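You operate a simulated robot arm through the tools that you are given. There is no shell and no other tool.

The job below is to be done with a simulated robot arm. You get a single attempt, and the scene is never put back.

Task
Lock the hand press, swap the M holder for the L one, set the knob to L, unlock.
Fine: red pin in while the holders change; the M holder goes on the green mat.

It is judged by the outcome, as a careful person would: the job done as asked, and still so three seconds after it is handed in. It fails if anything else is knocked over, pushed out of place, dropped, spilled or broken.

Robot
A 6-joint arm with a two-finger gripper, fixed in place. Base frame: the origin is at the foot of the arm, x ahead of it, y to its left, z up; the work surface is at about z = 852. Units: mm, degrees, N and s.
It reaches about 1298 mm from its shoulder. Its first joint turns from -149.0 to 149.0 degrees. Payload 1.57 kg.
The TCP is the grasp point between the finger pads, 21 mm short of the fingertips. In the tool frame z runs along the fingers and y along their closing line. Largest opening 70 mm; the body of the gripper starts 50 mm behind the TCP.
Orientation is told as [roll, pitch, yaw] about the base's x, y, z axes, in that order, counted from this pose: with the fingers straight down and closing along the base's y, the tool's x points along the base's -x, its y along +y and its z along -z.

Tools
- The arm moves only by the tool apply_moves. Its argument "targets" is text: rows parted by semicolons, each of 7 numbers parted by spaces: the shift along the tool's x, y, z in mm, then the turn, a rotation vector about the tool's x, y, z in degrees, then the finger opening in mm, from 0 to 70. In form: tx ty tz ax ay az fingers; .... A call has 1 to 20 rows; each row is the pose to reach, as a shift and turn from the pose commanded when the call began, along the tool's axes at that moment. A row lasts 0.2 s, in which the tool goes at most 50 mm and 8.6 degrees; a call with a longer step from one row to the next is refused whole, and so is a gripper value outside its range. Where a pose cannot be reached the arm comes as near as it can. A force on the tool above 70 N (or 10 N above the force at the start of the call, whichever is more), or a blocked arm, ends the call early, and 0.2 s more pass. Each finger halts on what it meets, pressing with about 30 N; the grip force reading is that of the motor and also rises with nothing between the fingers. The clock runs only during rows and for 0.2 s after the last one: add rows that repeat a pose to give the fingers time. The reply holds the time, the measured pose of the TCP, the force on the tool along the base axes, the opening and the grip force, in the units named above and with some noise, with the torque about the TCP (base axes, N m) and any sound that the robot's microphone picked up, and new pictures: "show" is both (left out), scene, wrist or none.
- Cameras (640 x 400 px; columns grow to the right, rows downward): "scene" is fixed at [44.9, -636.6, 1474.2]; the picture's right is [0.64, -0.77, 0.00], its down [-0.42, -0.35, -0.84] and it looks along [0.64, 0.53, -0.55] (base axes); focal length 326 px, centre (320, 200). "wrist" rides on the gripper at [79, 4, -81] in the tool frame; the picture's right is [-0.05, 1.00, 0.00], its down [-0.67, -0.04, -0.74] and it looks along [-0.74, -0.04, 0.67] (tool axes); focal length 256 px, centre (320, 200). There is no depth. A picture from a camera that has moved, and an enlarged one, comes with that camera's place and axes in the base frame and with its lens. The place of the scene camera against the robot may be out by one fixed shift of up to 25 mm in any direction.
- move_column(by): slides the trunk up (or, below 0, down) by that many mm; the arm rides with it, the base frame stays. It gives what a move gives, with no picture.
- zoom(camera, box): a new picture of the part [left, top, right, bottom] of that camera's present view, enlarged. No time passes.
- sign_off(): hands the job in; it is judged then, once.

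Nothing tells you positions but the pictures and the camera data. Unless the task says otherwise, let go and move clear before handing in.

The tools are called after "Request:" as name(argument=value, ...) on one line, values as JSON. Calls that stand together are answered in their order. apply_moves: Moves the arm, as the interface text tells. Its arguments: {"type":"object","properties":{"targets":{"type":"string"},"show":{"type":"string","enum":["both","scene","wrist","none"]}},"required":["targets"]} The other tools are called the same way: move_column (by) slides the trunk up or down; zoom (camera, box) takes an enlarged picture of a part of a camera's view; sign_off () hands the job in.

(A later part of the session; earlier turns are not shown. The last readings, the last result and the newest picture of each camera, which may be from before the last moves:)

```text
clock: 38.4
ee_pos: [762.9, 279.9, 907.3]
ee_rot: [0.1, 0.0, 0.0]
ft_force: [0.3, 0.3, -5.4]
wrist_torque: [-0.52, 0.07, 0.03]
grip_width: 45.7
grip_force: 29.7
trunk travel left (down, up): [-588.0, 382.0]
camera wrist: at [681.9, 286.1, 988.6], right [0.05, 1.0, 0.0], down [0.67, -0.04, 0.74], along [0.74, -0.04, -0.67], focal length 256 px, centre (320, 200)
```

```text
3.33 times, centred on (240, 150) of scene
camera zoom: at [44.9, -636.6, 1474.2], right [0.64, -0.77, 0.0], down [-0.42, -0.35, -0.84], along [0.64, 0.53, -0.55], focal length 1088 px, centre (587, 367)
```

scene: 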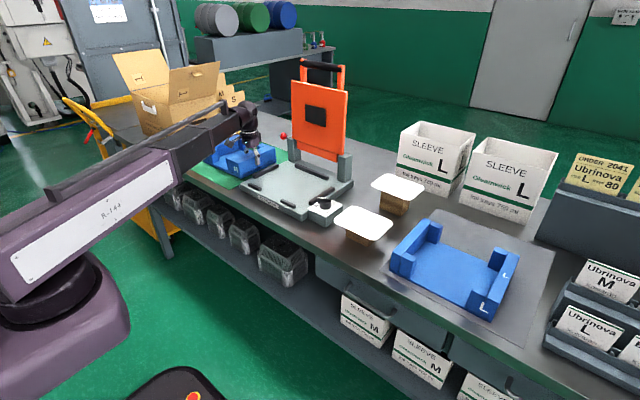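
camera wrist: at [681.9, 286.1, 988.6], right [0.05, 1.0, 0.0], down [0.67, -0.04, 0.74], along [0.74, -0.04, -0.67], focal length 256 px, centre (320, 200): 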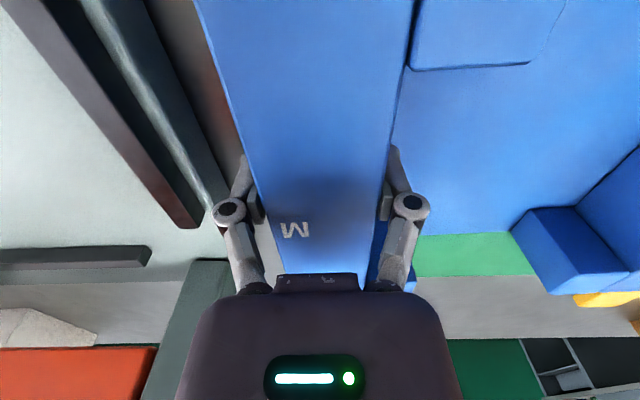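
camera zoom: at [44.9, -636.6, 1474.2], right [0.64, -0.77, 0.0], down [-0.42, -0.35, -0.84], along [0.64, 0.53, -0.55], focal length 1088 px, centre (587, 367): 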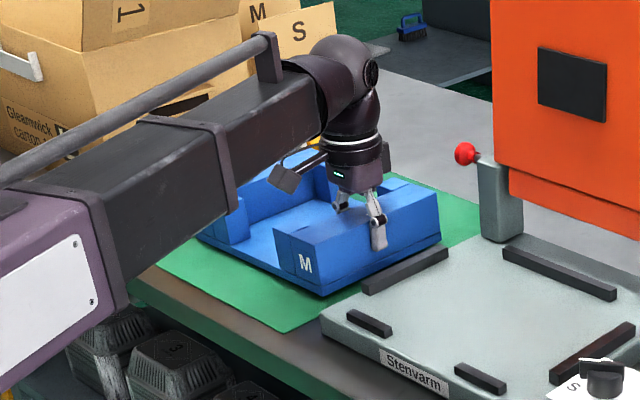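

Near the mat now. I'll lower in small steps until the load transfers.

Request:
move_column(by=-8)

Request:
move_column(by=-3)

```text
clock: 38.9
ee_pos: [762.6, 279.7, 899.2]
ee_rot: [0.0, 0.0, 0.1]
ft_force: [1.3, -3.7, 0.0]
wrist_torque: [0.12, -0.21, -0.08]
grip_width: 45.8
grip_force: 29.6
trunk travel left (down, up): [-580.0, 390.0]
```

```text
clock: 39.5
ee_pos: [762.0, 282.4, 896.1]
ee_rot: [0.0, 0.0, -0.1]
ft_force: [1.2, -3.1, 7.1]
wrist_torque: [-0.2, 0.28, -0.03]
grip_width: 45.7
grip_force: 30.1
trunk travel left (down, up): [-577.0, 393.0]
```

It's resting on the mat. I'll release and raise.

Request:
apply_moves(targets="0 0 0 0 0 0 52; 0 0 0 0 0 0 60; 0 0 0 0 0 0 62; 0 0 0 0 0 0 62", show="wrist")

Request:
move_column(by=100)

Request:
apply_moves(targets="0 0 0 0 0 0 70")

Request:
zoom(camera="scene", box=[170, 90, 310, 210])

```text
clock: 40.5
ee_pos: [761.9, 281.7, 895.9]
ee_rot: [0.0, 0.0, -0.1]
ft_force: [-0.7, -0.6, 0.1]
wrist_torque: [0.02, -0.03, 0.03]
grip_width: 62.0
grip_force: 0.1
trunk travel left (down, up): [-577.0, 393.0]
camera wrist: at [681.6, 286.0, 977.9], right [0.05, 1.0, 0.0], down [0.67, -0.04, 0.74], along [0.74, -0.04, -0.67], focal length 256 px, centre (320, 200)
```

wrist: 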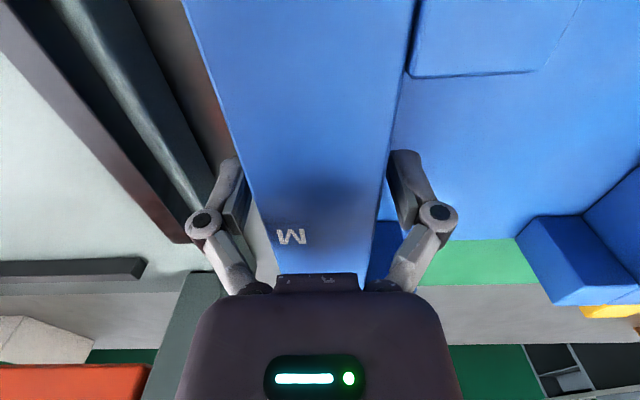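

```text
clock: 41.8
ee_pos: [762.7, 280.4, 995.3]
ee_rot: [0.0, 0.1, 0.0]
ft_force: [-0.4, 0.2, -0.3]
wrist_torque: [-0.01, 0.01, 0.01]
grip_width: 62.2
grip_force: 0.1
trunk travel left (down, up): [-677.0, 293.0]
```

```text
clock: 42.2
ee_pos: [761.6, 281.2, 996.4]
ee_rot: [0.1, 0.0, -0.1]
ft_force: [0.1, -0.8, 0.5]
wrist_torque: [-0.02, -0.02, -0.02]
grip_width: 70.1
grip_force: 0.1
trunk travel left (down, up): [-677.0, 293.0]
camera wrist: at [681.5, 286.0, 1077.8], right [0.05, 1.0, 0.0], down [0.67, -0.04, 0.74], along [0.74, -0.04, -0.67], focal length 256 px, centre (320, 200)
```

scene: 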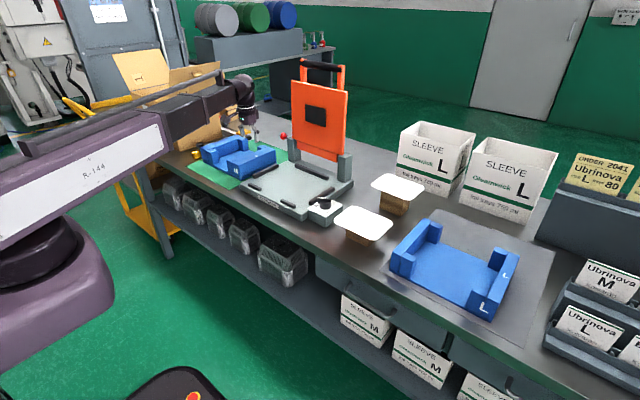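
wrist: 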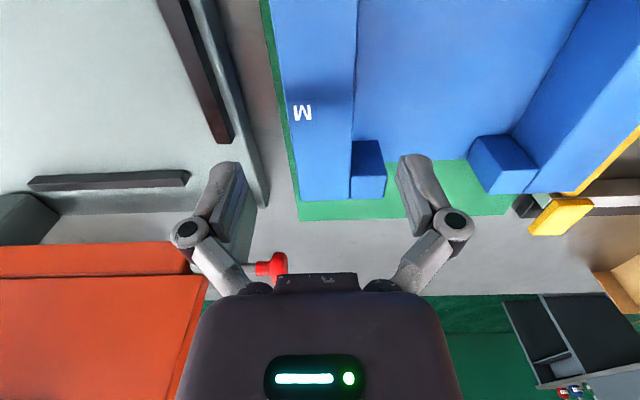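

```text
3.33 times, centred on (240, 150) of scene
camera zoom: at [44.9, -636.6, 1474.2], right [0.64, -0.77, 0.0], down [-0.42, -0.35, -0.84], along [0.64, 0.53, -0.55], focal length 1088 px, centre (587, 367)
```

zoom: 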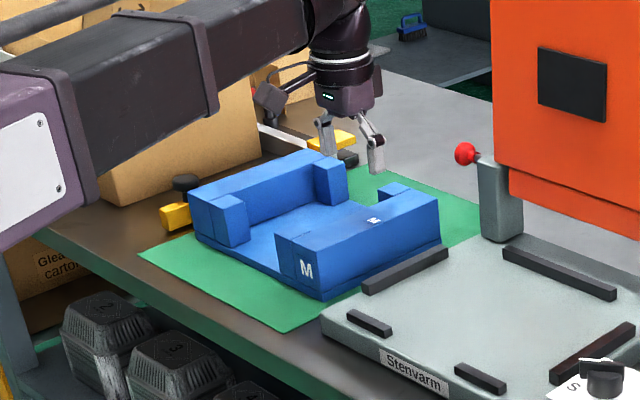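

M is on the mat with margins all round. Next I'll rise and travel over to view the L holder from above.

Request:
move_column(by=110)

Request:
apply_moves(targets="9 -42 0 0 0 0 70; 18 -84 0 0 0 0 70; 27 -126 0 0 0 0 70; 36 -168 0 0 0 0 70; 45 -210 0 0 0 0 70; 54 -252 0 0 0 0 70; 63 -294 0 0 0 0 70; 72 -336 0 0 0 0 70; 81 -378 0 0 0 0 70; 90 -420 0 0 0 0 70; 99 -462 0 0 0 0 70; 108 -504 0 0 0 0 70; 117 -546 0 0 0 0 70; 126 -588 0 0 0 0 70; 135 -630 0 0 0 0 70; 144 -672 0 0 0 0 70; 153 -714 0 0 0 0 70; 160 -756 0 0 0 0 70")

Request:
zoom(camera="scene", box=[170, 90, 310, 210])

```text
clock: 43.6
ee_pos: [761.6, 281.7, 1106.0]
ee_rot: [0.0, 0.0, 0.0]
ft_force: [0.2, -1.3, -0.1]
wrist_torque: [0.01, -0.02, 0.03]
grip_width: 69.9
grip_force: 0.1
trunk travel left (down, up): [-787.0, 183.0]
```

```text
clock: 47.4
ee_pos: [601.3, -476.1, 1107.1]
ee_rot: [0.1, -0.1, 0.0]
ft_force: [0.1, 0.1, 0.2]
wrist_torque: [0.01, -0.02, 0.01]
grip_width: 70.1
grip_force: 0.1
trunk travel left (down, up): [-787.0, 183.0]
camera wrist: at [520.9, -471.2, 1187.6], right [0.05, 1.0, 0.0], down [0.67, -0.04, 0.74], along [0.74, -0.04, -0.67], focal length 256 px, centre (320, 200)
```

scene: 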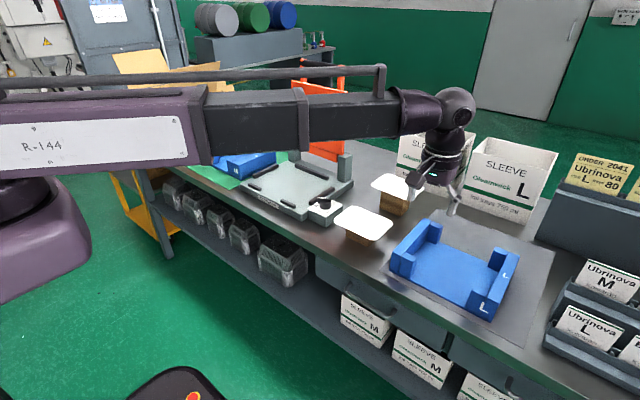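
wrist: 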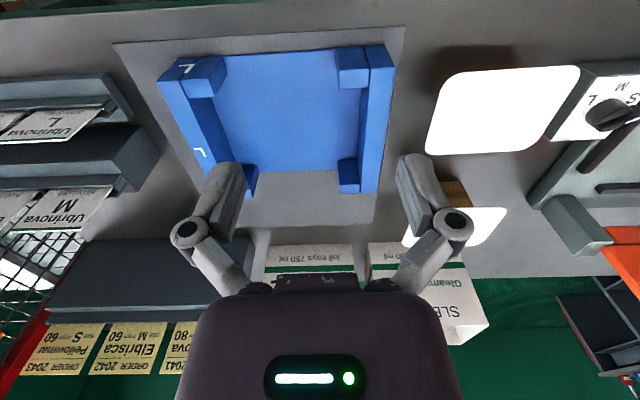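

```text
3.33 times, centred on (240, 150) of scene
camera zoom: at [44.9, -636.6, 1474.2], right [0.64, -0.77, 0.0], down [-0.42, -0.35, -0.84], along [0.64, 0.53, -0.55], focal length 1088 px, centre (587, 367)
```

zoom: 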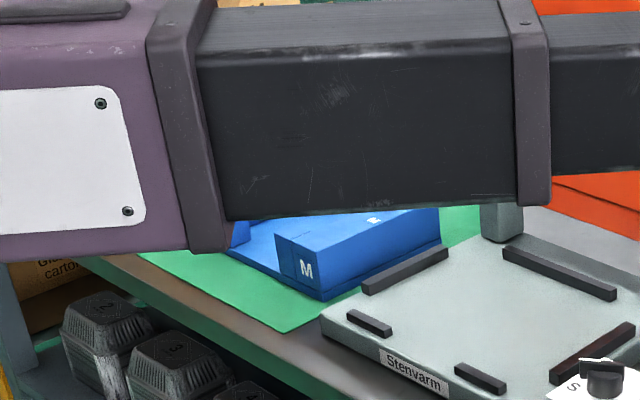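

Request:
zoom(camera="wrist", box=[130, 20, 450, 220])

```text
2.00 times, centred on (290, 120) of wrist
camera zoom: at [520.9, -471.2, 1187.6], right [0.05, 1.0, 0.0], down [0.67, -0.04, 0.74], along [0.74, -0.04, -0.67], focal length 512 px, centre (380, 360)
```

zoom: 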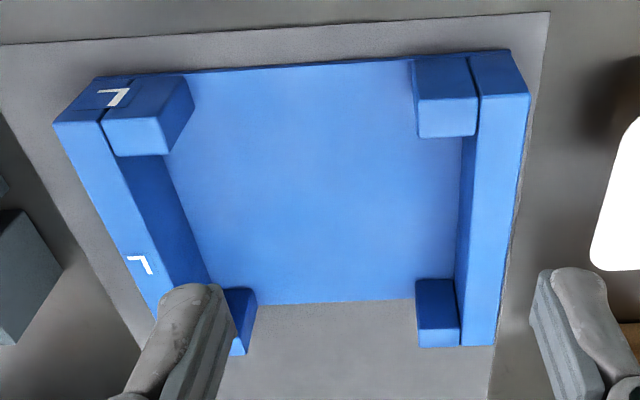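

L is axis-aligned, with the same footprint as M: x 626–806, y -646 to -401, and thinner walls of about 25 mm. I'll grip its right (-y) wall the same way, and first look at the rack clearance on that side.

Request:
apply_moves(targets="-23 -31 0 0 0 0 60; -46 -62 0 0 0 0 60; -69 -93 0 0 0 0 60; -92 -125 0 0 0 0 60; -115 -157 0 0 0 0 60; -115 -157 0 0 0 0 60")

Request:
zoom(camera="scene", box=[440, 160, 640, 360])

```text
clock: 48.8
ee_pos: [717.1, -630.8, 1106.0]
ee_rot: [0.0, 0.0, 0.0]
ft_force: [0.5, 0.3, 0.3]
wrist_torque: [0.0, 0.0, 0.02]
grip_width: 59.7
grip_force: 0.1
trunk travel left (down, up): [-787.0, 183.0]
camera wrist: at [636.6, -626.0, 1188.2], right [0.05, 1.0, 0.0], down [0.67, -0.04, 0.75], along [0.74, -0.04, -0.67], focal length 256 px, centre (320, 200)
```

scene: 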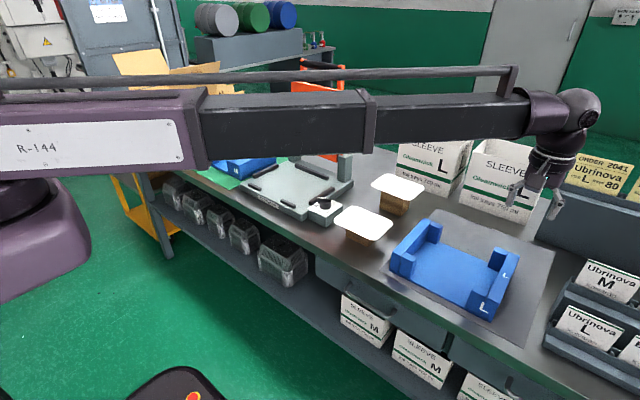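
wrist: 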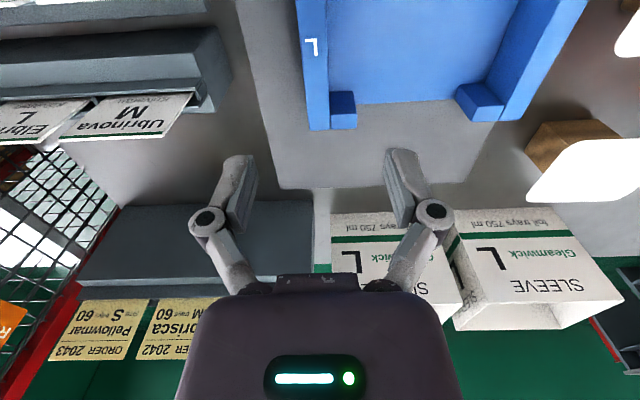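

```text
2.00 times, centred on (540, 260) of scene
camera zoom: at [44.9, -636.6, 1474.2], right [0.64, -0.77, 0.0], down [-0.42, -0.35, -0.84], along [0.64, 0.53, -0.55], focal length 653 px, centre (-120, 80)
```

zoom: 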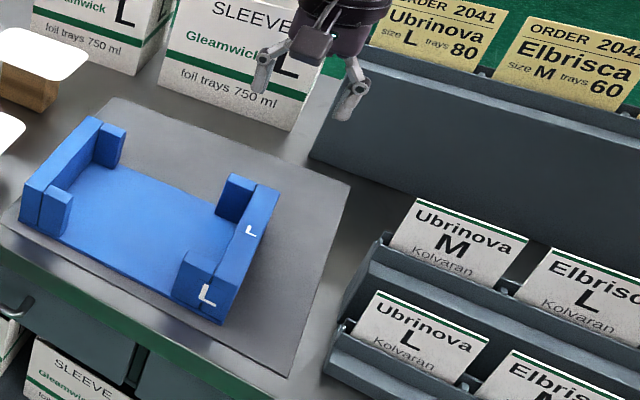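

The rack is clear at y < -705, and L's wall centre is at y ≈ -636. I'll align and descend in stages.

Request:
apply_moves(targets="0 -5 0 0 0 0 60; 0 -5 0 0 0 0 60", show="none")

Request:
move_column(by=-145)

Request:
apply_moves(targets="0 0 0 0 0 0 60")

Request:
zoom(camera="scene", box=[380, 140, 580, 340])

```text
clock: 49.4
ee_pos: [716.7, -634.8, 1106.3]
ee_rot: [0.0, 0.0, 0.0]
ft_force: [-0.5, 0.2, -0.2]
wrist_torque: [0.01, 0.0, 0.0]
grip_width: 60.1
grip_force: 0.1
trunk travel left (down, up): [-787.0, 183.0]
```

```text
clock: 51.1
ee_pos: [717.4, -637.0, 960.9]
ee_rot: [0.0, 0.0, 0.1]
ft_force: [-0.2, -0.7, 0.0]
wrist_torque: [-0.03, 0.02, 0.02]
grip_width: 60.0
grip_force: 0.0
trunk travel left (down, up): [-642.0, 328.0]
```

```text
clock: 51.5
ee_pos: [717.4, -634.7, 961.3]
ee_rot: [0.0, 0.0, 0.0]
ft_force: [-0.7, 0.0, -0.2]
wrist_torque: [-0.01, -0.01, -0.02]
grip_width: 59.9
grip_force: 0.1
trunk travel left (down, up): [-642.0, 328.0]
camera wrist: at [636.7, -631.3, 1042.9], right [0.05, 1.0, 0.0], down [0.67, -0.04, 0.74], along [0.74, -0.04, -0.67], focal length 256 px, centre (320, 200)
```

scene: 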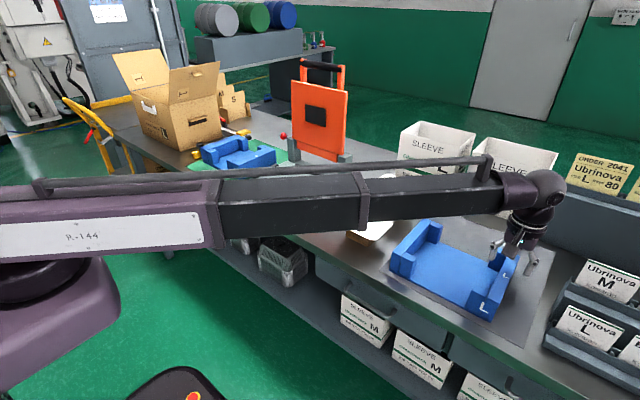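
wrist: 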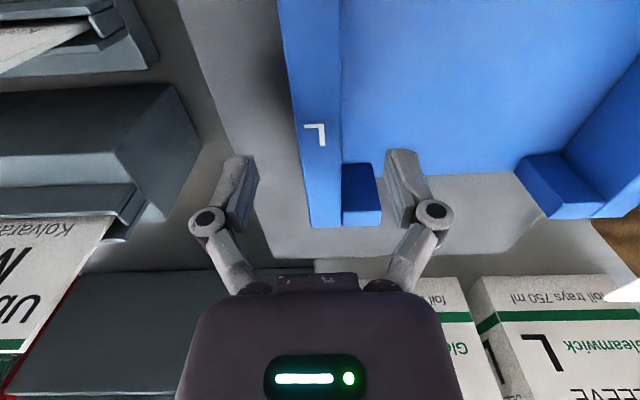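

```text
2.00 times, centred on (480, 240) of scene
camera zoom: at [44.9, -636.6, 1474.2], right [0.64, -0.77, 0.0], down [-0.42, -0.35, -0.84], along [0.64, 0.53, -0.55], focal length 653 px, centre (0, 120)
```

zoom: 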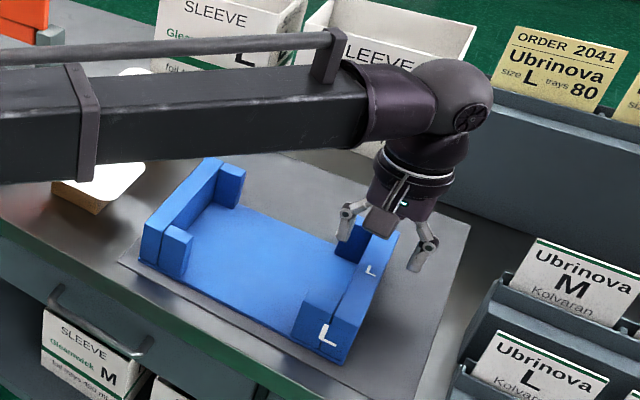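

Aligned well: L sits under the gripper as M did, within about 1 mm. I'll lower to the grip height and close.

Request:
move_column(by=-40)

Request:
move_column(by=-22)

Request:
apply_moves(targets="0 0 0 0 0 0 48; 0 0 0 0 0 0 36; 0 0 0 0 0 0 24; 0 0 0 0 0 0 12; 0 0 0 0 0 0 12")

```text
clock: 52.4
ee_pos: [717.2, -636.3, 920.8]
ee_rot: [0.0, 0.1, 0.0]
ft_force: [0.6, 0.2, 0.0]
wrist_torque: [-0.05, 0.0, 0.07]
grip_width: 60.1
grip_force: 0.1
trunk travel left (down, up): [-602.0, 368.0]
```

```text
clock: 53.0
ee_pos: [717.2, -636.5, 899.5]
ee_rot: [0.0, -0.1, 0.1]
ft_force: [-0.3, 0.5, -0.5]
wrist_torque: [-0.02, 0.0, 0.0]
grip_width: 60.0
grip_force: 0.1
trunk travel left (down, up): [-580.0, 390.0]
```

```text
clock: 54.2
ee_pos: [717.3, -636.8, 899.8]
ee_rot: [0.0, 0.1, 0.0]
ft_force: [0.5, -5.8, 2.4]
wrist_torque: [0.0, -0.17, 0.04]
grip_width: 25.8
grip_force: 30.3
trunk travel left (down, up): [-580.0, 390.0]
camera wrist: at [636.6, -631.5, 980.9], right [0.05, 1.0, 0.0], down [0.67, -0.04, 0.75], along [0.74, -0.04, -0.67], focal length 256 px, centre (320, 200)
```

scene: 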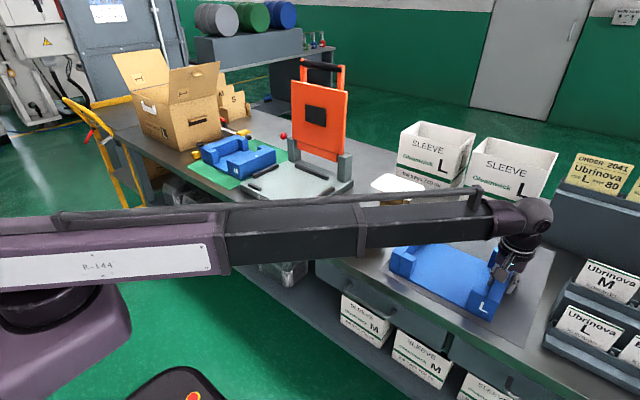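
wrist: 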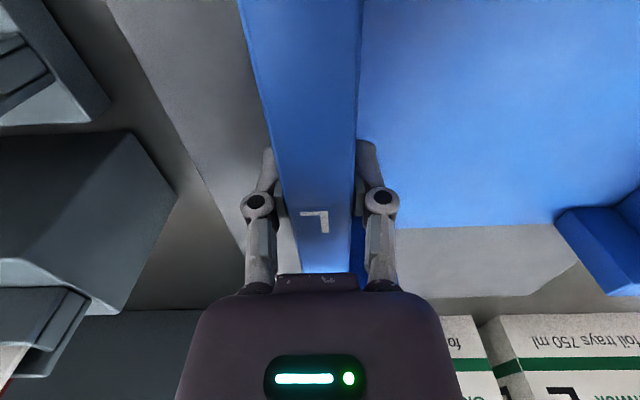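

L's wall is 25.8 mm and firmly held. I'll lift and check weight and level.

Request:
move_column(by=15)

Request:
move_column(by=100)

Request:
apply_moves(targets="0 0 0 0 0 0 12")

```text
clock: 54.9
ee_pos: [717.7, -634.8, 913.5]
ee_rot: [0.0, 0.1, 0.1]
ft_force: [-0.2, -0.3, -2.5]
wrist_torque: [-0.35, 0.06, -0.02]
grip_width: 26.0
grip_force: 29.8
trunk travel left (down, up): [-595.0, 375.0]
```

```text
clock: 56.2
ee_pos: [718.2, -635.3, 1013.6]
ee_rot: [0.0, 0.0, 0.1]
ft_force: [0.4, 0.2, -3.7]
wrist_torque: [-0.34, 0.05, -0.01]
grip_width: 26.0
grip_force: 29.9
trunk travel left (down, up): [-695.0, 275.0]
```

```text
clock: 56.6
ee_pos: [716.6, -636.0, 1013.5]
ee_rot: [-0.1, 0.1, 0.0]
ft_force: [-0.1, 0.1, -4.7]
wrist_torque: [-0.36, 0.02, 0.02]
grip_width: 25.7
grip_force: 30.1
trunk travel left (down, up): [-695.0, 275.0]
camera wrist: at [637.0, -631.4, 1095.6], right [0.05, 1.0, 0.0], down [0.67, -0.04, 0.74], along [0.74, -0.04, -0.67], focal length 256 px, centre (320, 200)
```

scene: 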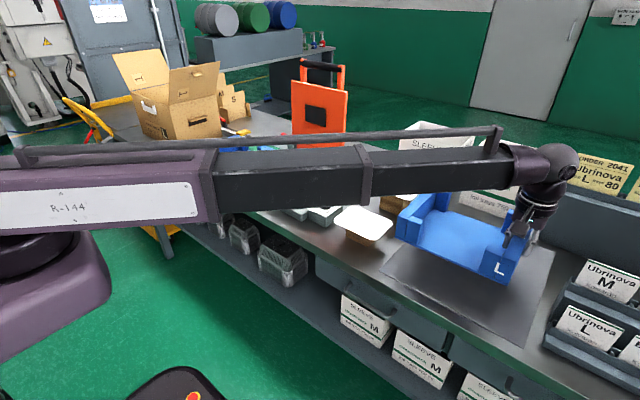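
wrist: 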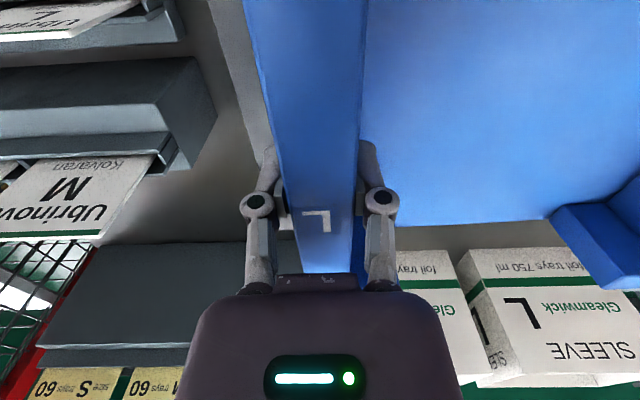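

L weighs about 4 N and is level. I'll carry it high over the stands toward the press.

Request:
apply_moves(targets="0 10 0 0 0 0 12; 0 30 0 0 0 0 12; -2 62 0 0 0 0 12; -4 96 0 0 0 0 12; -6 130 0 0 0 0 12; -8 164 0 0 0 0 12; -10 198 0 0 0 0 12; -12 232 0 0 0 0 12; -14 266 0 0 0 0 12; -16 300 0 0 0 0 12; -18 334 0 0 0 0 12; -20 368 0 0 0 0 12; -22 402 0 0 0 0 12; -24 436 0 0 0 0 12; -25 470 0 0 0 0 12; -25 504 0 0 0 0 12; -25 538 0 0 0 0 12; -25 565 0 0 0 0 12; -25 580 0 0 0 0 12; -25 585 0 0 0 0 12")

Request:
zoom(camera="scene", box=[220, 100, 380, 240])

```text
clock: 60.8
ee_pos: [741.8, -52.0, 1013.9]
ee_rot: [-0.1, 0.0, 0.0]
ft_force: [0.2, 0.0, -3.1]
wrist_torque: [-0.38, 0.03, 0.03]
grip_width: 25.8
grip_force: 30.3
trunk travel left (down, up): [-695.0, 275.0]
camera wrist: at [661.6, -46.3, 1095.7], right [0.05, 1.0, 0.0], down [0.67, -0.04, 0.74], along [0.74, -0.04, -0.67], focal length 256 px, centre (320, 200)
```

scene: 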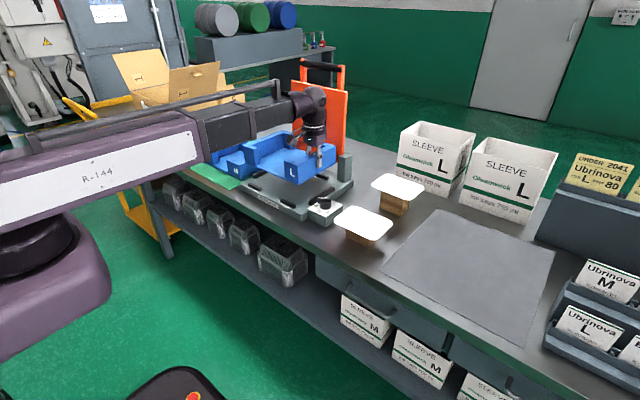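
wrist: 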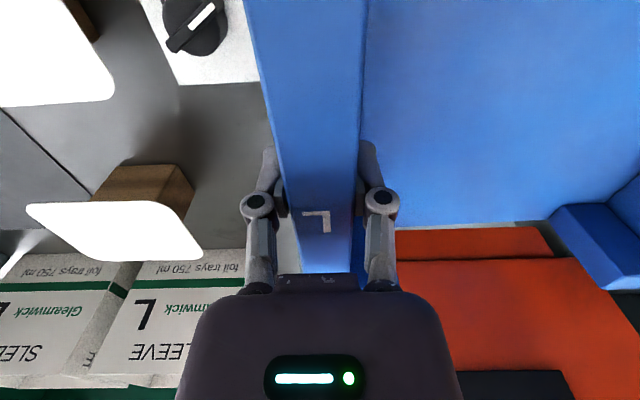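

```text
2.86 times, centred on (300, 170) of scene
camera zoom: at [44.9, -636.6, 1474.2], right [0.64, -0.77, 0.0], down [-0.42, -0.35, -0.84], along [0.64, 0.53, -0.55], focal length 933 px, centre (377, 286)
```

zoom: 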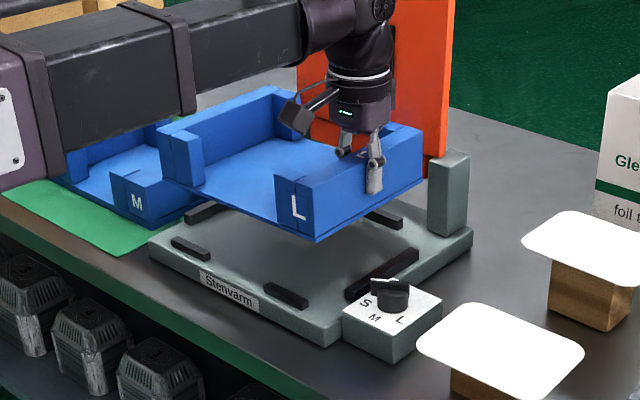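

L is over the press. I'll lower to the same height as my earlier M reference picture (TCP z ≈ 947) and compare alignment.

Request:
move_column(by=-67)

Request:
apply_moves(targets="0 0 0 0 0 0 12")

Request:
zoom(camera="scene", box=[240, 120, 360, 230])

```text
clock: 61.9
ee_pos: [741.5, -51.0, 946.3]
ee_rot: [-0.1, -0.1, 0.1]
ft_force: [-0.4, 0.7, -3.0]
wrist_torque: [-0.34, 0.03, -0.02]
grip_width: 25.9
grip_force: 30.4
trunk travel left (down, up): [-628.0, 342.0]
```

```text
clock: 62.2
ee_pos: [741.8, -50.9, 946.6]
ee_rot: [0.0, 0.0, 0.1]
ft_force: [0.0, -0.3, -3.1]
wrist_torque: [-0.4, 0.02, -0.02]
grip_width: 25.7
grip_force: 30.2
trunk travel left (down, up): [-628.0, 342.0]
camera wrist: at [661.6, -46.4, 1028.8], right [0.05, 1.0, 0.0], down [0.67, -0.04, 0.74], along [0.74, -0.04, -0.67], focal length 256 px, centre (320, 200)
```

scene: 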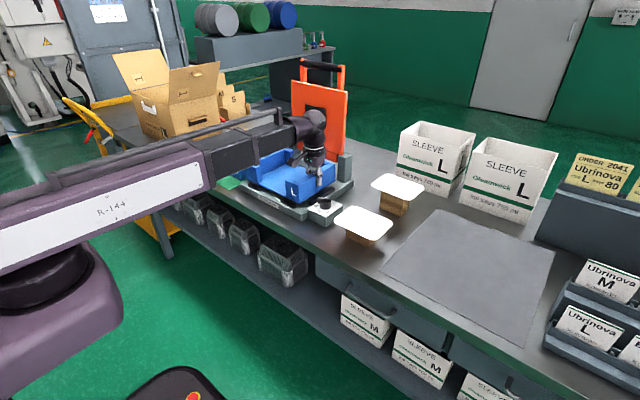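
wrist: 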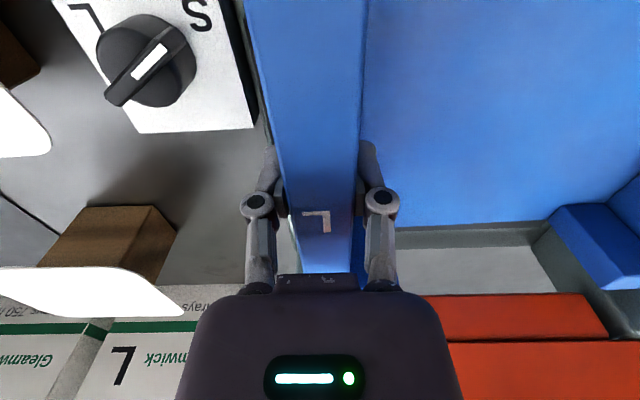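

```text
3.64 times, centred on (300, 175) of scene
camera zoom: at [44.9, -636.6, 1474.2], right [0.64, -0.77, 0.0], down [-0.42, -0.35, -0.84], along [0.64, 0.53, -0.55], focal length 1187 px, centre (393, 291)
```

zoom: 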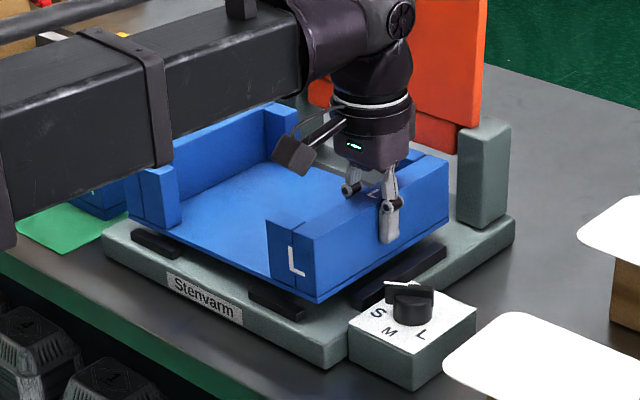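

Request:
zoom(camera="scene", box=[265, 160, 325, 210])

Request:
zoom(camera="scene", box=[310, 150, 370, 200])

Request:
zoom(camera="wrist", box=[220, 0, 640, 300])

```text
8.00 times, centred on (295, 185) of scene
camera zoom: at [44.9, -636.6, 1474.2], right [0.64, -0.77, 0.0], down [-0.42, -0.35, -0.84], along [0.64, 0.53, -0.55], focal length 2612 px, centre (520, 320)
```

zoom: 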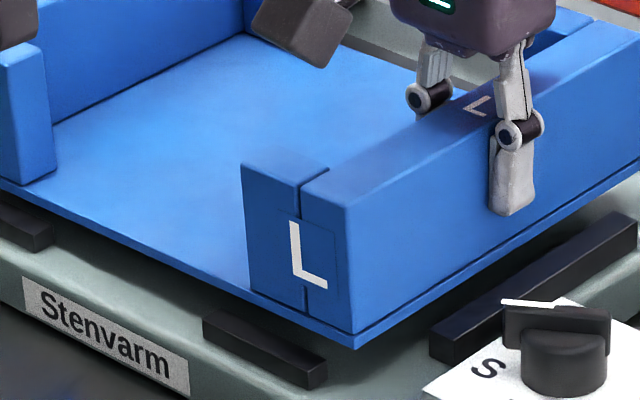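

```text
8.00 times, centred on (340, 175) of scene
camera zoom: at [44.9, -636.6, 1474.2], right [0.64, -0.77, 0.0], down [-0.42, -0.35, -0.84], along [0.64, 0.53, -0.55], focal length 2612 px, centre (160, 400)
```

zoom: 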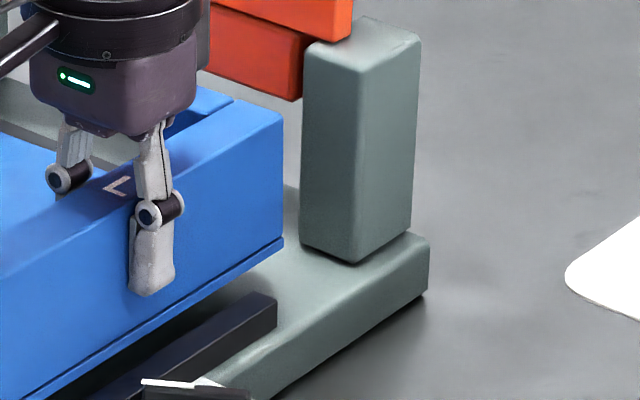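

```text
1.33 times, centred on (430, 150) of wrist
camera zoom: at [661.6, -46.4, 1028.8], right [0.05, 1.0, 0.0], down [0.67, -0.04, 0.74], along [0.74, -0.04, -0.67], focal length 341 px, centre (173, 267)
```

zoom: 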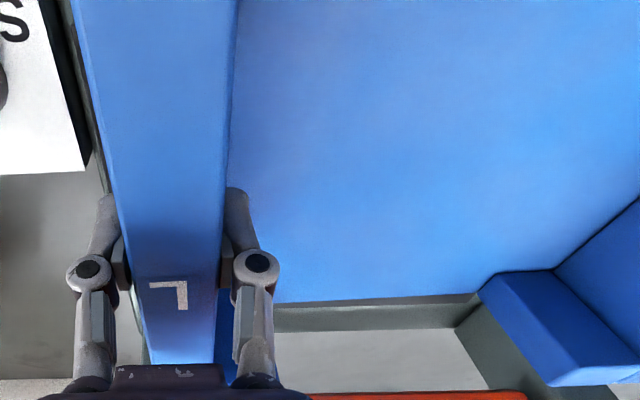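

By the scene view, L sits about 5 mm too far toward -x compared with where M sat, while y matches. I'll correct x and lower partway.

Request:
apply_moves(targets="-4.5 0 0 0 0 0 12; -4.5 0 0 0 0 0 12", show="none")

Request:
move_column(by=-7)

Request:
zoom(camera="scene", box=[265, 160, 325, 210])

Request:
zoom(camera="scene", box=[310, 150, 370, 200])

Request:
zoom(camera="scene", box=[235, 150, 295, 200])

Request:
zoom(camera="wrist", box=[380, 180, 640, 320])

```text
clock: 62.9
ee_pos: [746.0, -50.5, 946.0]
ee_rot: [0.1, 0.0, 0.0]
ft_force: [-0.5, 0.0, -3.5]
wrist_torque: [-0.35, 0.02, -0.04]
grip_width: 25.3
grip_force: 29.7
trunk travel left (down, up): [-628.0, 342.0]
```

```text
clock: 63.4
ee_pos: [746.0, -51.8, 939.4]
ee_rot: [0.0, 0.0, 0.0]
ft_force: [-1.1, 0.1, -4.3]
wrist_torque: [-0.39, -0.03, -0.01]
grip_width: 26.0
grip_force: 29.4
trunk travel left (down, up): [-621.0, 349.0]
```

```text
8.00 times, centred on (295, 185) of scene
camera zoom: at [44.9, -636.6, 1474.2], right [0.64, -0.77, 0.0], down [-0.42, -0.35, -0.84], along [0.64, 0.53, -0.55], focal length 2612 px, centre (520, 320)
```

zoom: 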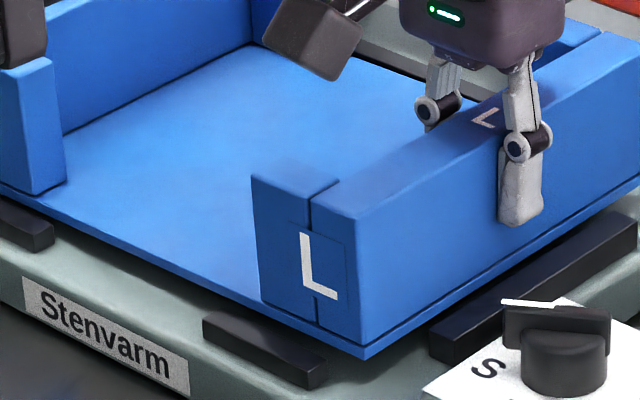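

```text
8.00 times, centred on (340, 175) of scene
camera zoom: at [44.9, -636.6, 1474.2], right [0.64, -0.77, 0.0], down [-0.42, -0.35, -0.84], along [0.64, 0.53, -0.55], focal length 2612 px, centre (160, 400)
```

zoom: 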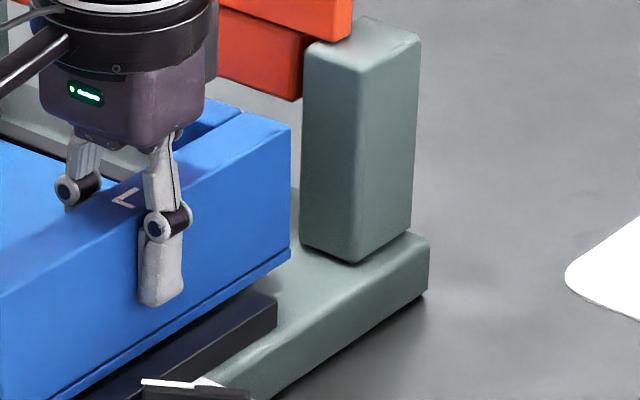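

```text
8.00 times, centred on (265, 175) of scene
camera zoom: at [44.9, -636.6, 1474.2], right [0.64, -0.77, 0.0], down [-0.42, -0.35, -0.84], along [0.64, 0.53, -0.55], focal length 2612 px, centre (760, 400)
```

zoom: 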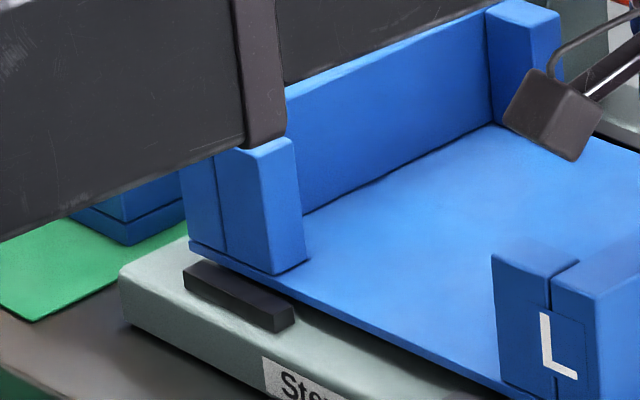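

```text
2.46 times, centred on (510, 250) of wrist
camera zoom: at [666.2, -47.1, 1021.7], right [0.05, 1.0, 0.0], down [0.67, -0.04, 0.74], along [0.74, -0.04, -0.67], focal length 630 px, centre (-148, 77)
```

zoom: 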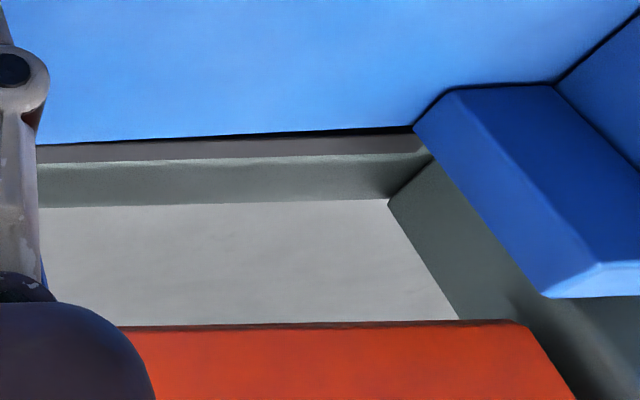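

The projected final corner matches M's original resting corner within a pixel, with several mm of clearance to the strips. I'll lower to contact.

Request:
move_column(by=-9)

Request:
zoom(camera="scene", box=[265, 160, 325, 210])

Request:
zoom(camera="scene", box=[235, 150, 295, 200])

```text
clock: 64.0
ee_pos: [746.9, -51.0, 930.6]
ee_rot: [-0.1, 0.1, -0.1]
ft_force: [-0.3, 0.4, -2.5]
wrist_torque: [-0.28, -0.07, 0.0]
grip_width: 25.7
grip_force: 29.8
trunk travel left (down, up): [-612.0, 358.0]
```

```text
8.00 times, centred on (295, 185) of scene
camera zoom: at [44.9, -636.6, 1474.2], right [0.64, -0.77, 0.0], down [-0.42, -0.35, -0.84], along [0.64, 0.53, -0.55], focal length 2612 px, centre (520, 320)
```

zoom: 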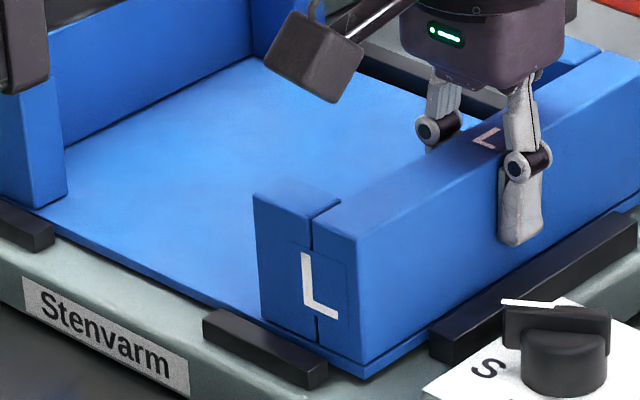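

```text
8.00 times, centred on (265, 175) of scene
camera zoom: at [44.9, -636.6, 1474.2], right [0.64, -0.77, 0.0], down [-0.42, -0.35, -0.84], along [0.64, 0.53, -0.55], focal length 2612 px, centre (760, 400)
```

zoom: 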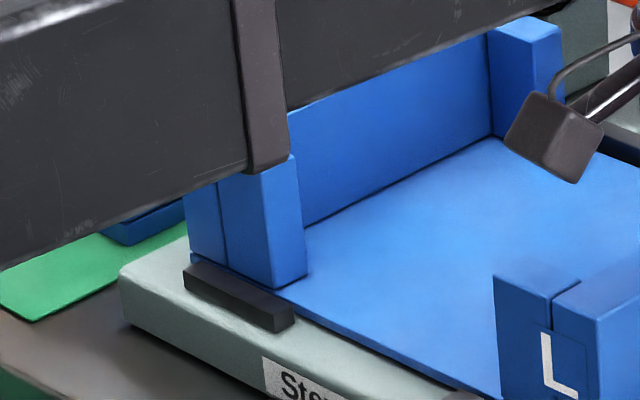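

It's dropping in behind the strips cleanly. I'll continue to contact.

Request:
move_column(by=-2)

Request:
move_column(by=-2)

Request:
apply_moves(targets="0 0 0 0 0 0 12")

Request:
zoom(camera="scene", box=[240, 120, 360, 230])

Request:
zoom(camera="wrist", box=[380, 180, 640, 320])

```text
clock: 64.5
ee_pos: [748.3, -51.8, 928.2]
ee_rot: [0.0, -0.1, 0.0]
ft_force: [-0.9, -0.8, -1.6]
wrist_torque: [-0.01, -0.07, -0.01]
grip_width: 25.7
grip_force: 30.0
trunk travel left (down, up): [-610.0, 360.0]
```

```text
clock: 65.0
ee_pos: [746.6, -52.8, 928.1]
ee_rot: [0.0, 0.0, 0.0]
ft_force: [2.9, -1.2, 8.9]
wrist_torque: [-0.01, 0.47, -0.03]
grip_width: 25.7
grip_force: 30.0
trunk travel left (down, up): [-608.0, 362.0]
```

```text
clock: 65.4
ee_pos: [747.1, -51.7, 928.0]
ee_rot: [0.0, -0.2, 0.0]
ft_force: [5.0, -1.5, 11.9]
wrist_torque: [-0.1, 0.5, -0.03]
grip_width: 25.6
grip_force: 30.3
trunk travel left (down, up): [-608.0, 362.0]
camera wrist: at [665.8, -47.2, 1009.3], right [0.05, 1.0, 0.0], down [0.67, -0.04, 0.75], along [0.74, -0.04, -0.67], focal length 256 px, centre (320, 200)
```

scene: 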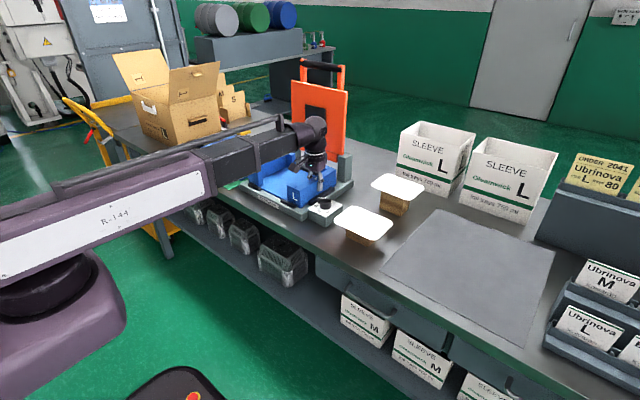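
wrist: 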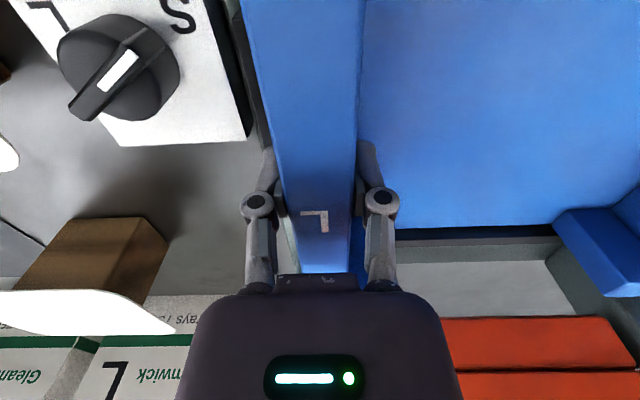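

```text
3.64 times, centred on (300, 175) of scene
camera zoom: at [44.9, -636.6, 1474.2], right [0.64, -0.77, 0.0], down [-0.42, -0.35, -0.84], along [0.64, 0.53, -0.55], focal length 1187 px, centre (393, 291)
```

zoom: 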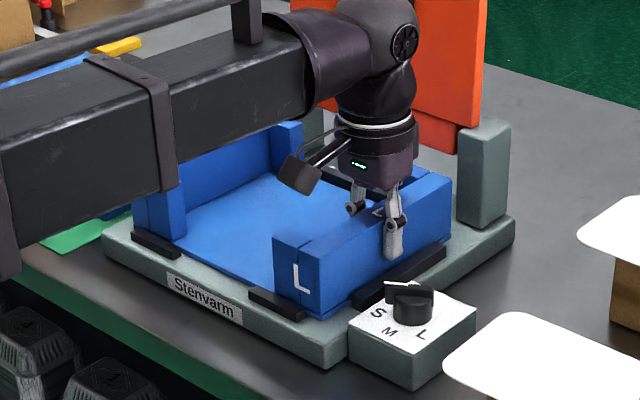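

```text
2.46 times, centred on (510, 250) of wrist
camera zoom: at [665.8, -47.2, 1009.3], right [0.05, 1.0, 0.0], down [0.67, -0.04, 0.75], along [0.74, -0.04, -0.67], focal length 630 px, centre (-148, 77)
```

zoom: 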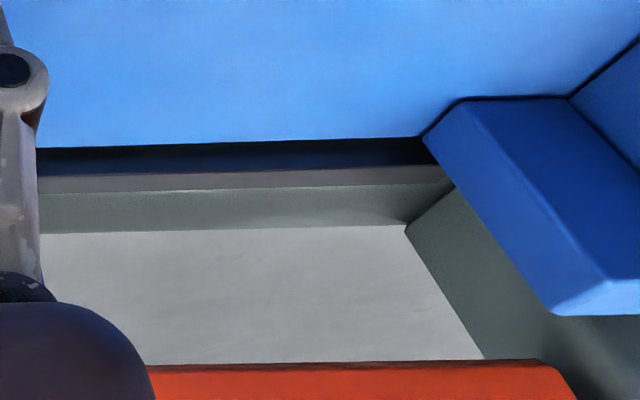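

L is seated inside the strips and the load has transferred. I'll relieve the press force, open, and rise.

Request:
move_column(by=1.5)

Request:
apply_moves(targets="0 0 0 0 0 0 34; 0 0 0 0 0 0 44; 0 0 0 0 0 0 50; 0 0 0 0 0 0 50", show="none")

Request:
move_column(by=100)

Request:
apply_moves(targets="35 0 0 0 0 0 50; 70 0 0 0 0 0 50; 105 0 0 0 0 0 50; 140 0 0 0 0 0 50; 140 0 0 0 0 0 50")

Request:
zoom(camera="wrist", box=[180, 0, 500, 200])

Request:
zoom(camera="scene", box=[240, 120, 360, 230])

```text
clock: 65.9
ee_pos: [746.8, -51.1, 928.4]
ee_rot: [-0.1, -0.1, 0.1]
ft_force: [0.3, 0.0, -1.6]
wrist_torque: [-0.15, -0.08, 0.06]
grip_width: 25.9
grip_force: 30.1
trunk travel left (down, up): [-610.0, 360.0]
```

```text
clock: 66.9
ee_pos: [747.5, -50.8, 929.3]
ee_rot: [0.0, 0.0, 0.0]
ft_force: [0.2, 0.3, 0.1]
wrist_torque: [0.03, 0.01, 0.01]
grip_width: 50.0
grip_force: 0.1
trunk travel left (down, up): [-610.0, 360.0]
```

```text
clock: 68.3
ee_pos: [746.6, -52.5, 1029.0]
ee_rot: [0.0, 0.0, 0.0]
ft_force: [0.5, -0.3, -0.4]
wrist_torque: [0.05, -0.02, 0.01]
grip_width: 50.1
grip_force: 0.1
trunk travel left (down, up): [-710.0, 260.0]
```

```text
clock: 69.5
ee_pos: [607.3, -51.4, 1028.3]
ee_rot: [0.0, 0.0, 0.1]
ft_force: [-0.6, 0.1, 0.0]
wrist_torque: [-0.01, 0.01, 0.0]
grip_width: 50.0
grip_force: 0.1
trunk travel left (down, up): [-710.0, 260.0]
camera wrist: at [526.7, -47.4, 1110.3], right [0.05, 1.0, 0.0], down [0.67, -0.04, 0.74], along [0.74, -0.04, -0.67], focal length 256 px, centre (320, 200)
```

scene: 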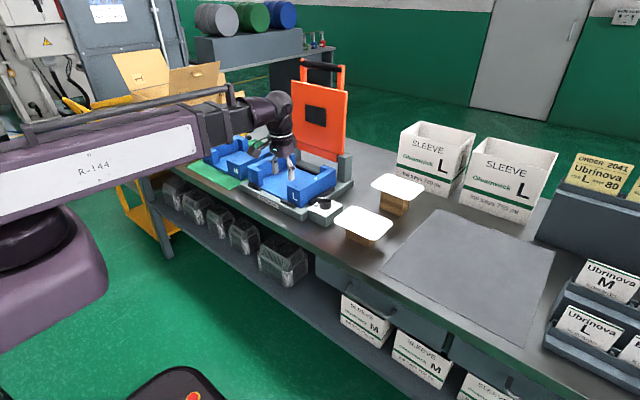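
wrist: 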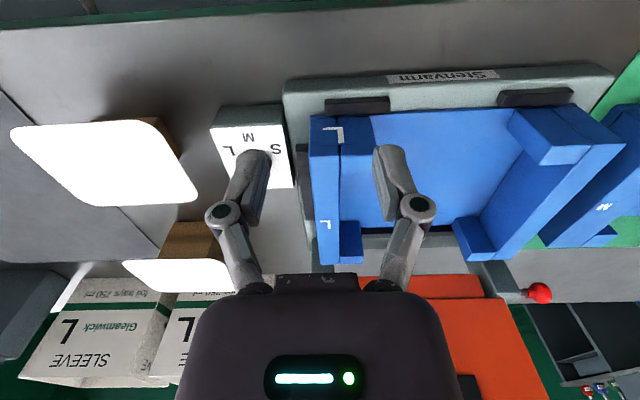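

```text
2.00 times, centred on (340, 100) of wrist
camera zoom: at [526.7, -47.4, 1110.3], right [0.05, 1.0, 0.0], down [0.67, -0.04, 0.74], along [0.74, -0.04, -0.67], focal length 512 px, centre (280, 400)
```

zoom: 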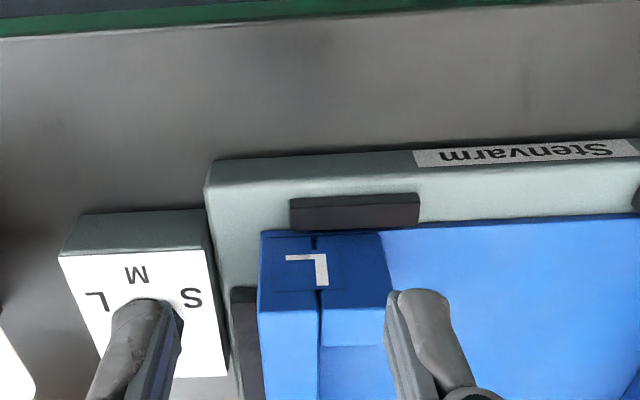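

```text
3.64 times, centred on (300, 175) of scene
camera zoom: at [44.9, -636.6, 1474.2], right [0.64, -0.77, 0.0], down [-0.42, -0.35, -0.84], along [0.64, 0.53, -0.55], focal length 1187 px, centre (393, 291)
```

zoom: 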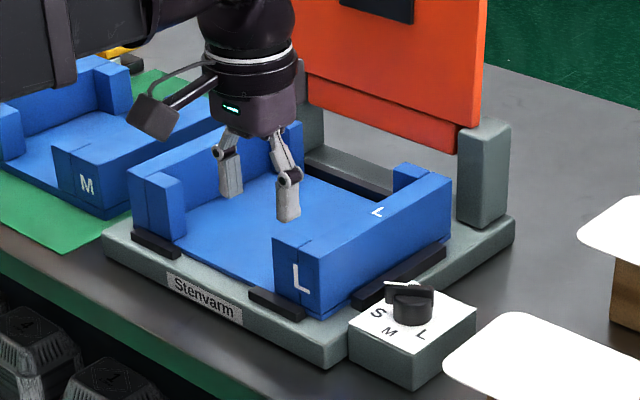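

L is seated, and its corners match M's old position. Now I'll look closely at the mode knob.

Request:
apply_moves(targets="0 -35 0 0 0 0 70; 0 -67 0 0 0 0 70; 0 -67 0 0 0 0 70", show="wrist")

Request:
zoom(camera="wrist", box=[260, 80, 420, 180])

Request:
zoom(camera="scene", box=[295, 180, 355, 230])

```text
clock: 70.3
ee_pos: [607.4, -118.5, 1028.2]
ee_rot: [0.0, 0.0, 0.0]
ft_force: [-0.1, -0.2, 0.9]
wrist_torque: [-0.03, 0.02, -0.02]
grip_width: 69.9
grip_force: 0.1
trunk travel left (down, up): [-710.0, 260.0]
camera wrist: at [526.3, -114.8, 1110.4], right [0.05, 1.0, 0.0], down [0.67, -0.04, 0.74], along [0.74, -0.04, -0.67], focal length 256 px, centre (320, 200)
```

wrist: 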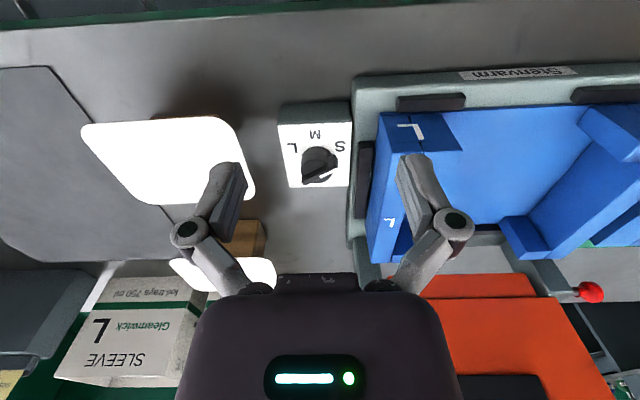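

```text
4.00 times, centred on (340, 130) of wrist
camera zoom: at [526.3, -114.8, 1110.4], right [0.05, 1.0, 0.0], down [0.67, -0.04, 0.74], along [0.74, -0.04, -0.67], focal length 1024 px, centre (240, 480)
```

zoom: 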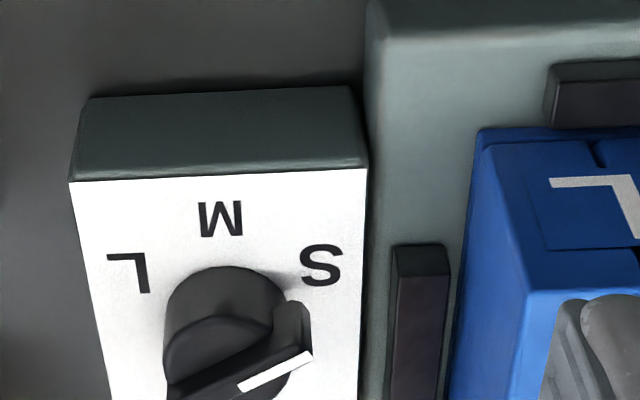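

```text
8.00 times, centred on (325, 205) of scene
camera zoom: at [44.9, -636.6, 1474.2], right [0.64, -0.77, 0.0], down [-0.42, -0.35, -0.84], along [0.64, 0.53, -0.55], focal length 2612 px, centre (280, 160)
```

zoom: 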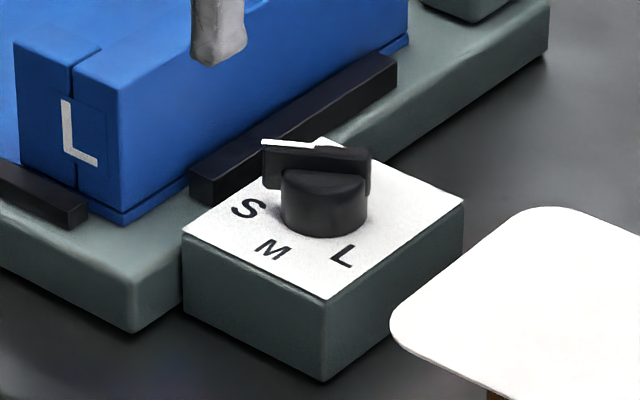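

The white pointer is at S, 60° to the +y side of M, so it needs to turn +120° (counter-clockwise from above) to L. I'll get a closer, complete view of the knob to measure it.

Request:
zoom(camera="wrist", box=[270, 110, 370, 200])

Request:
move_column(by=-60)

Request:
zoom(camera="wrist", box=[240, 110, 400, 240])

```text
4.44 times, centred on (320, 155) of wrist
camera zoom: at [526.3, -114.8, 1110.4], right [0.05, 1.0, 0.0], down [0.67, -0.04, 0.74], along [0.74, -0.04, -0.67], focal length 1138 px, centre (320, 400)
```

zoom: 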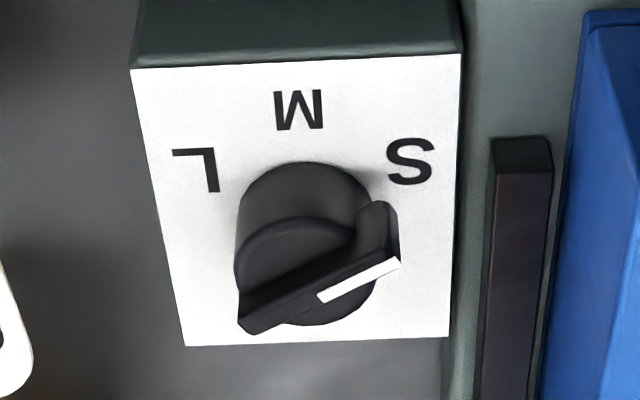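

```text
clock: 71.3
ee_pos: [606.5, -119.6, 967.1]
ee_rot: [-0.1, 0.0, 0.0]
ft_force: [0.2, -0.2, 0.5]
wrist_torque: [0.01, 0.0, -0.01]
grip_width: 69.9
grip_force: 0.1
trunk travel left (down, up): [-650.0, 320.0]
```

```text
3.08 times, centred on (320, 175) of wrist
camera zoom: at [526.3, -114.7, 1050.4], right [0.05, 1.0, 0.0], down [0.67, -0.04, 0.74], along [0.74, -0.04, -0.67], focal length 788 px, centre (320, 277)
```

zoom: 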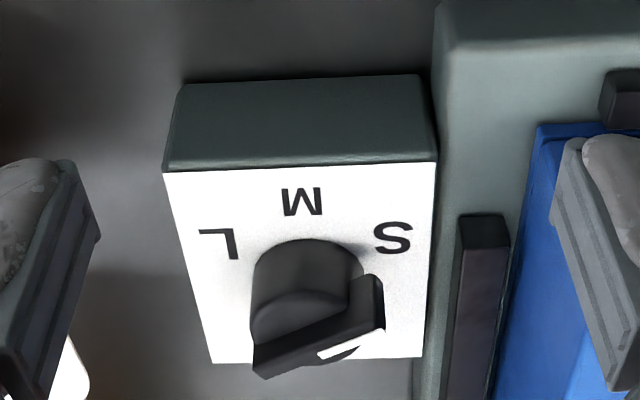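

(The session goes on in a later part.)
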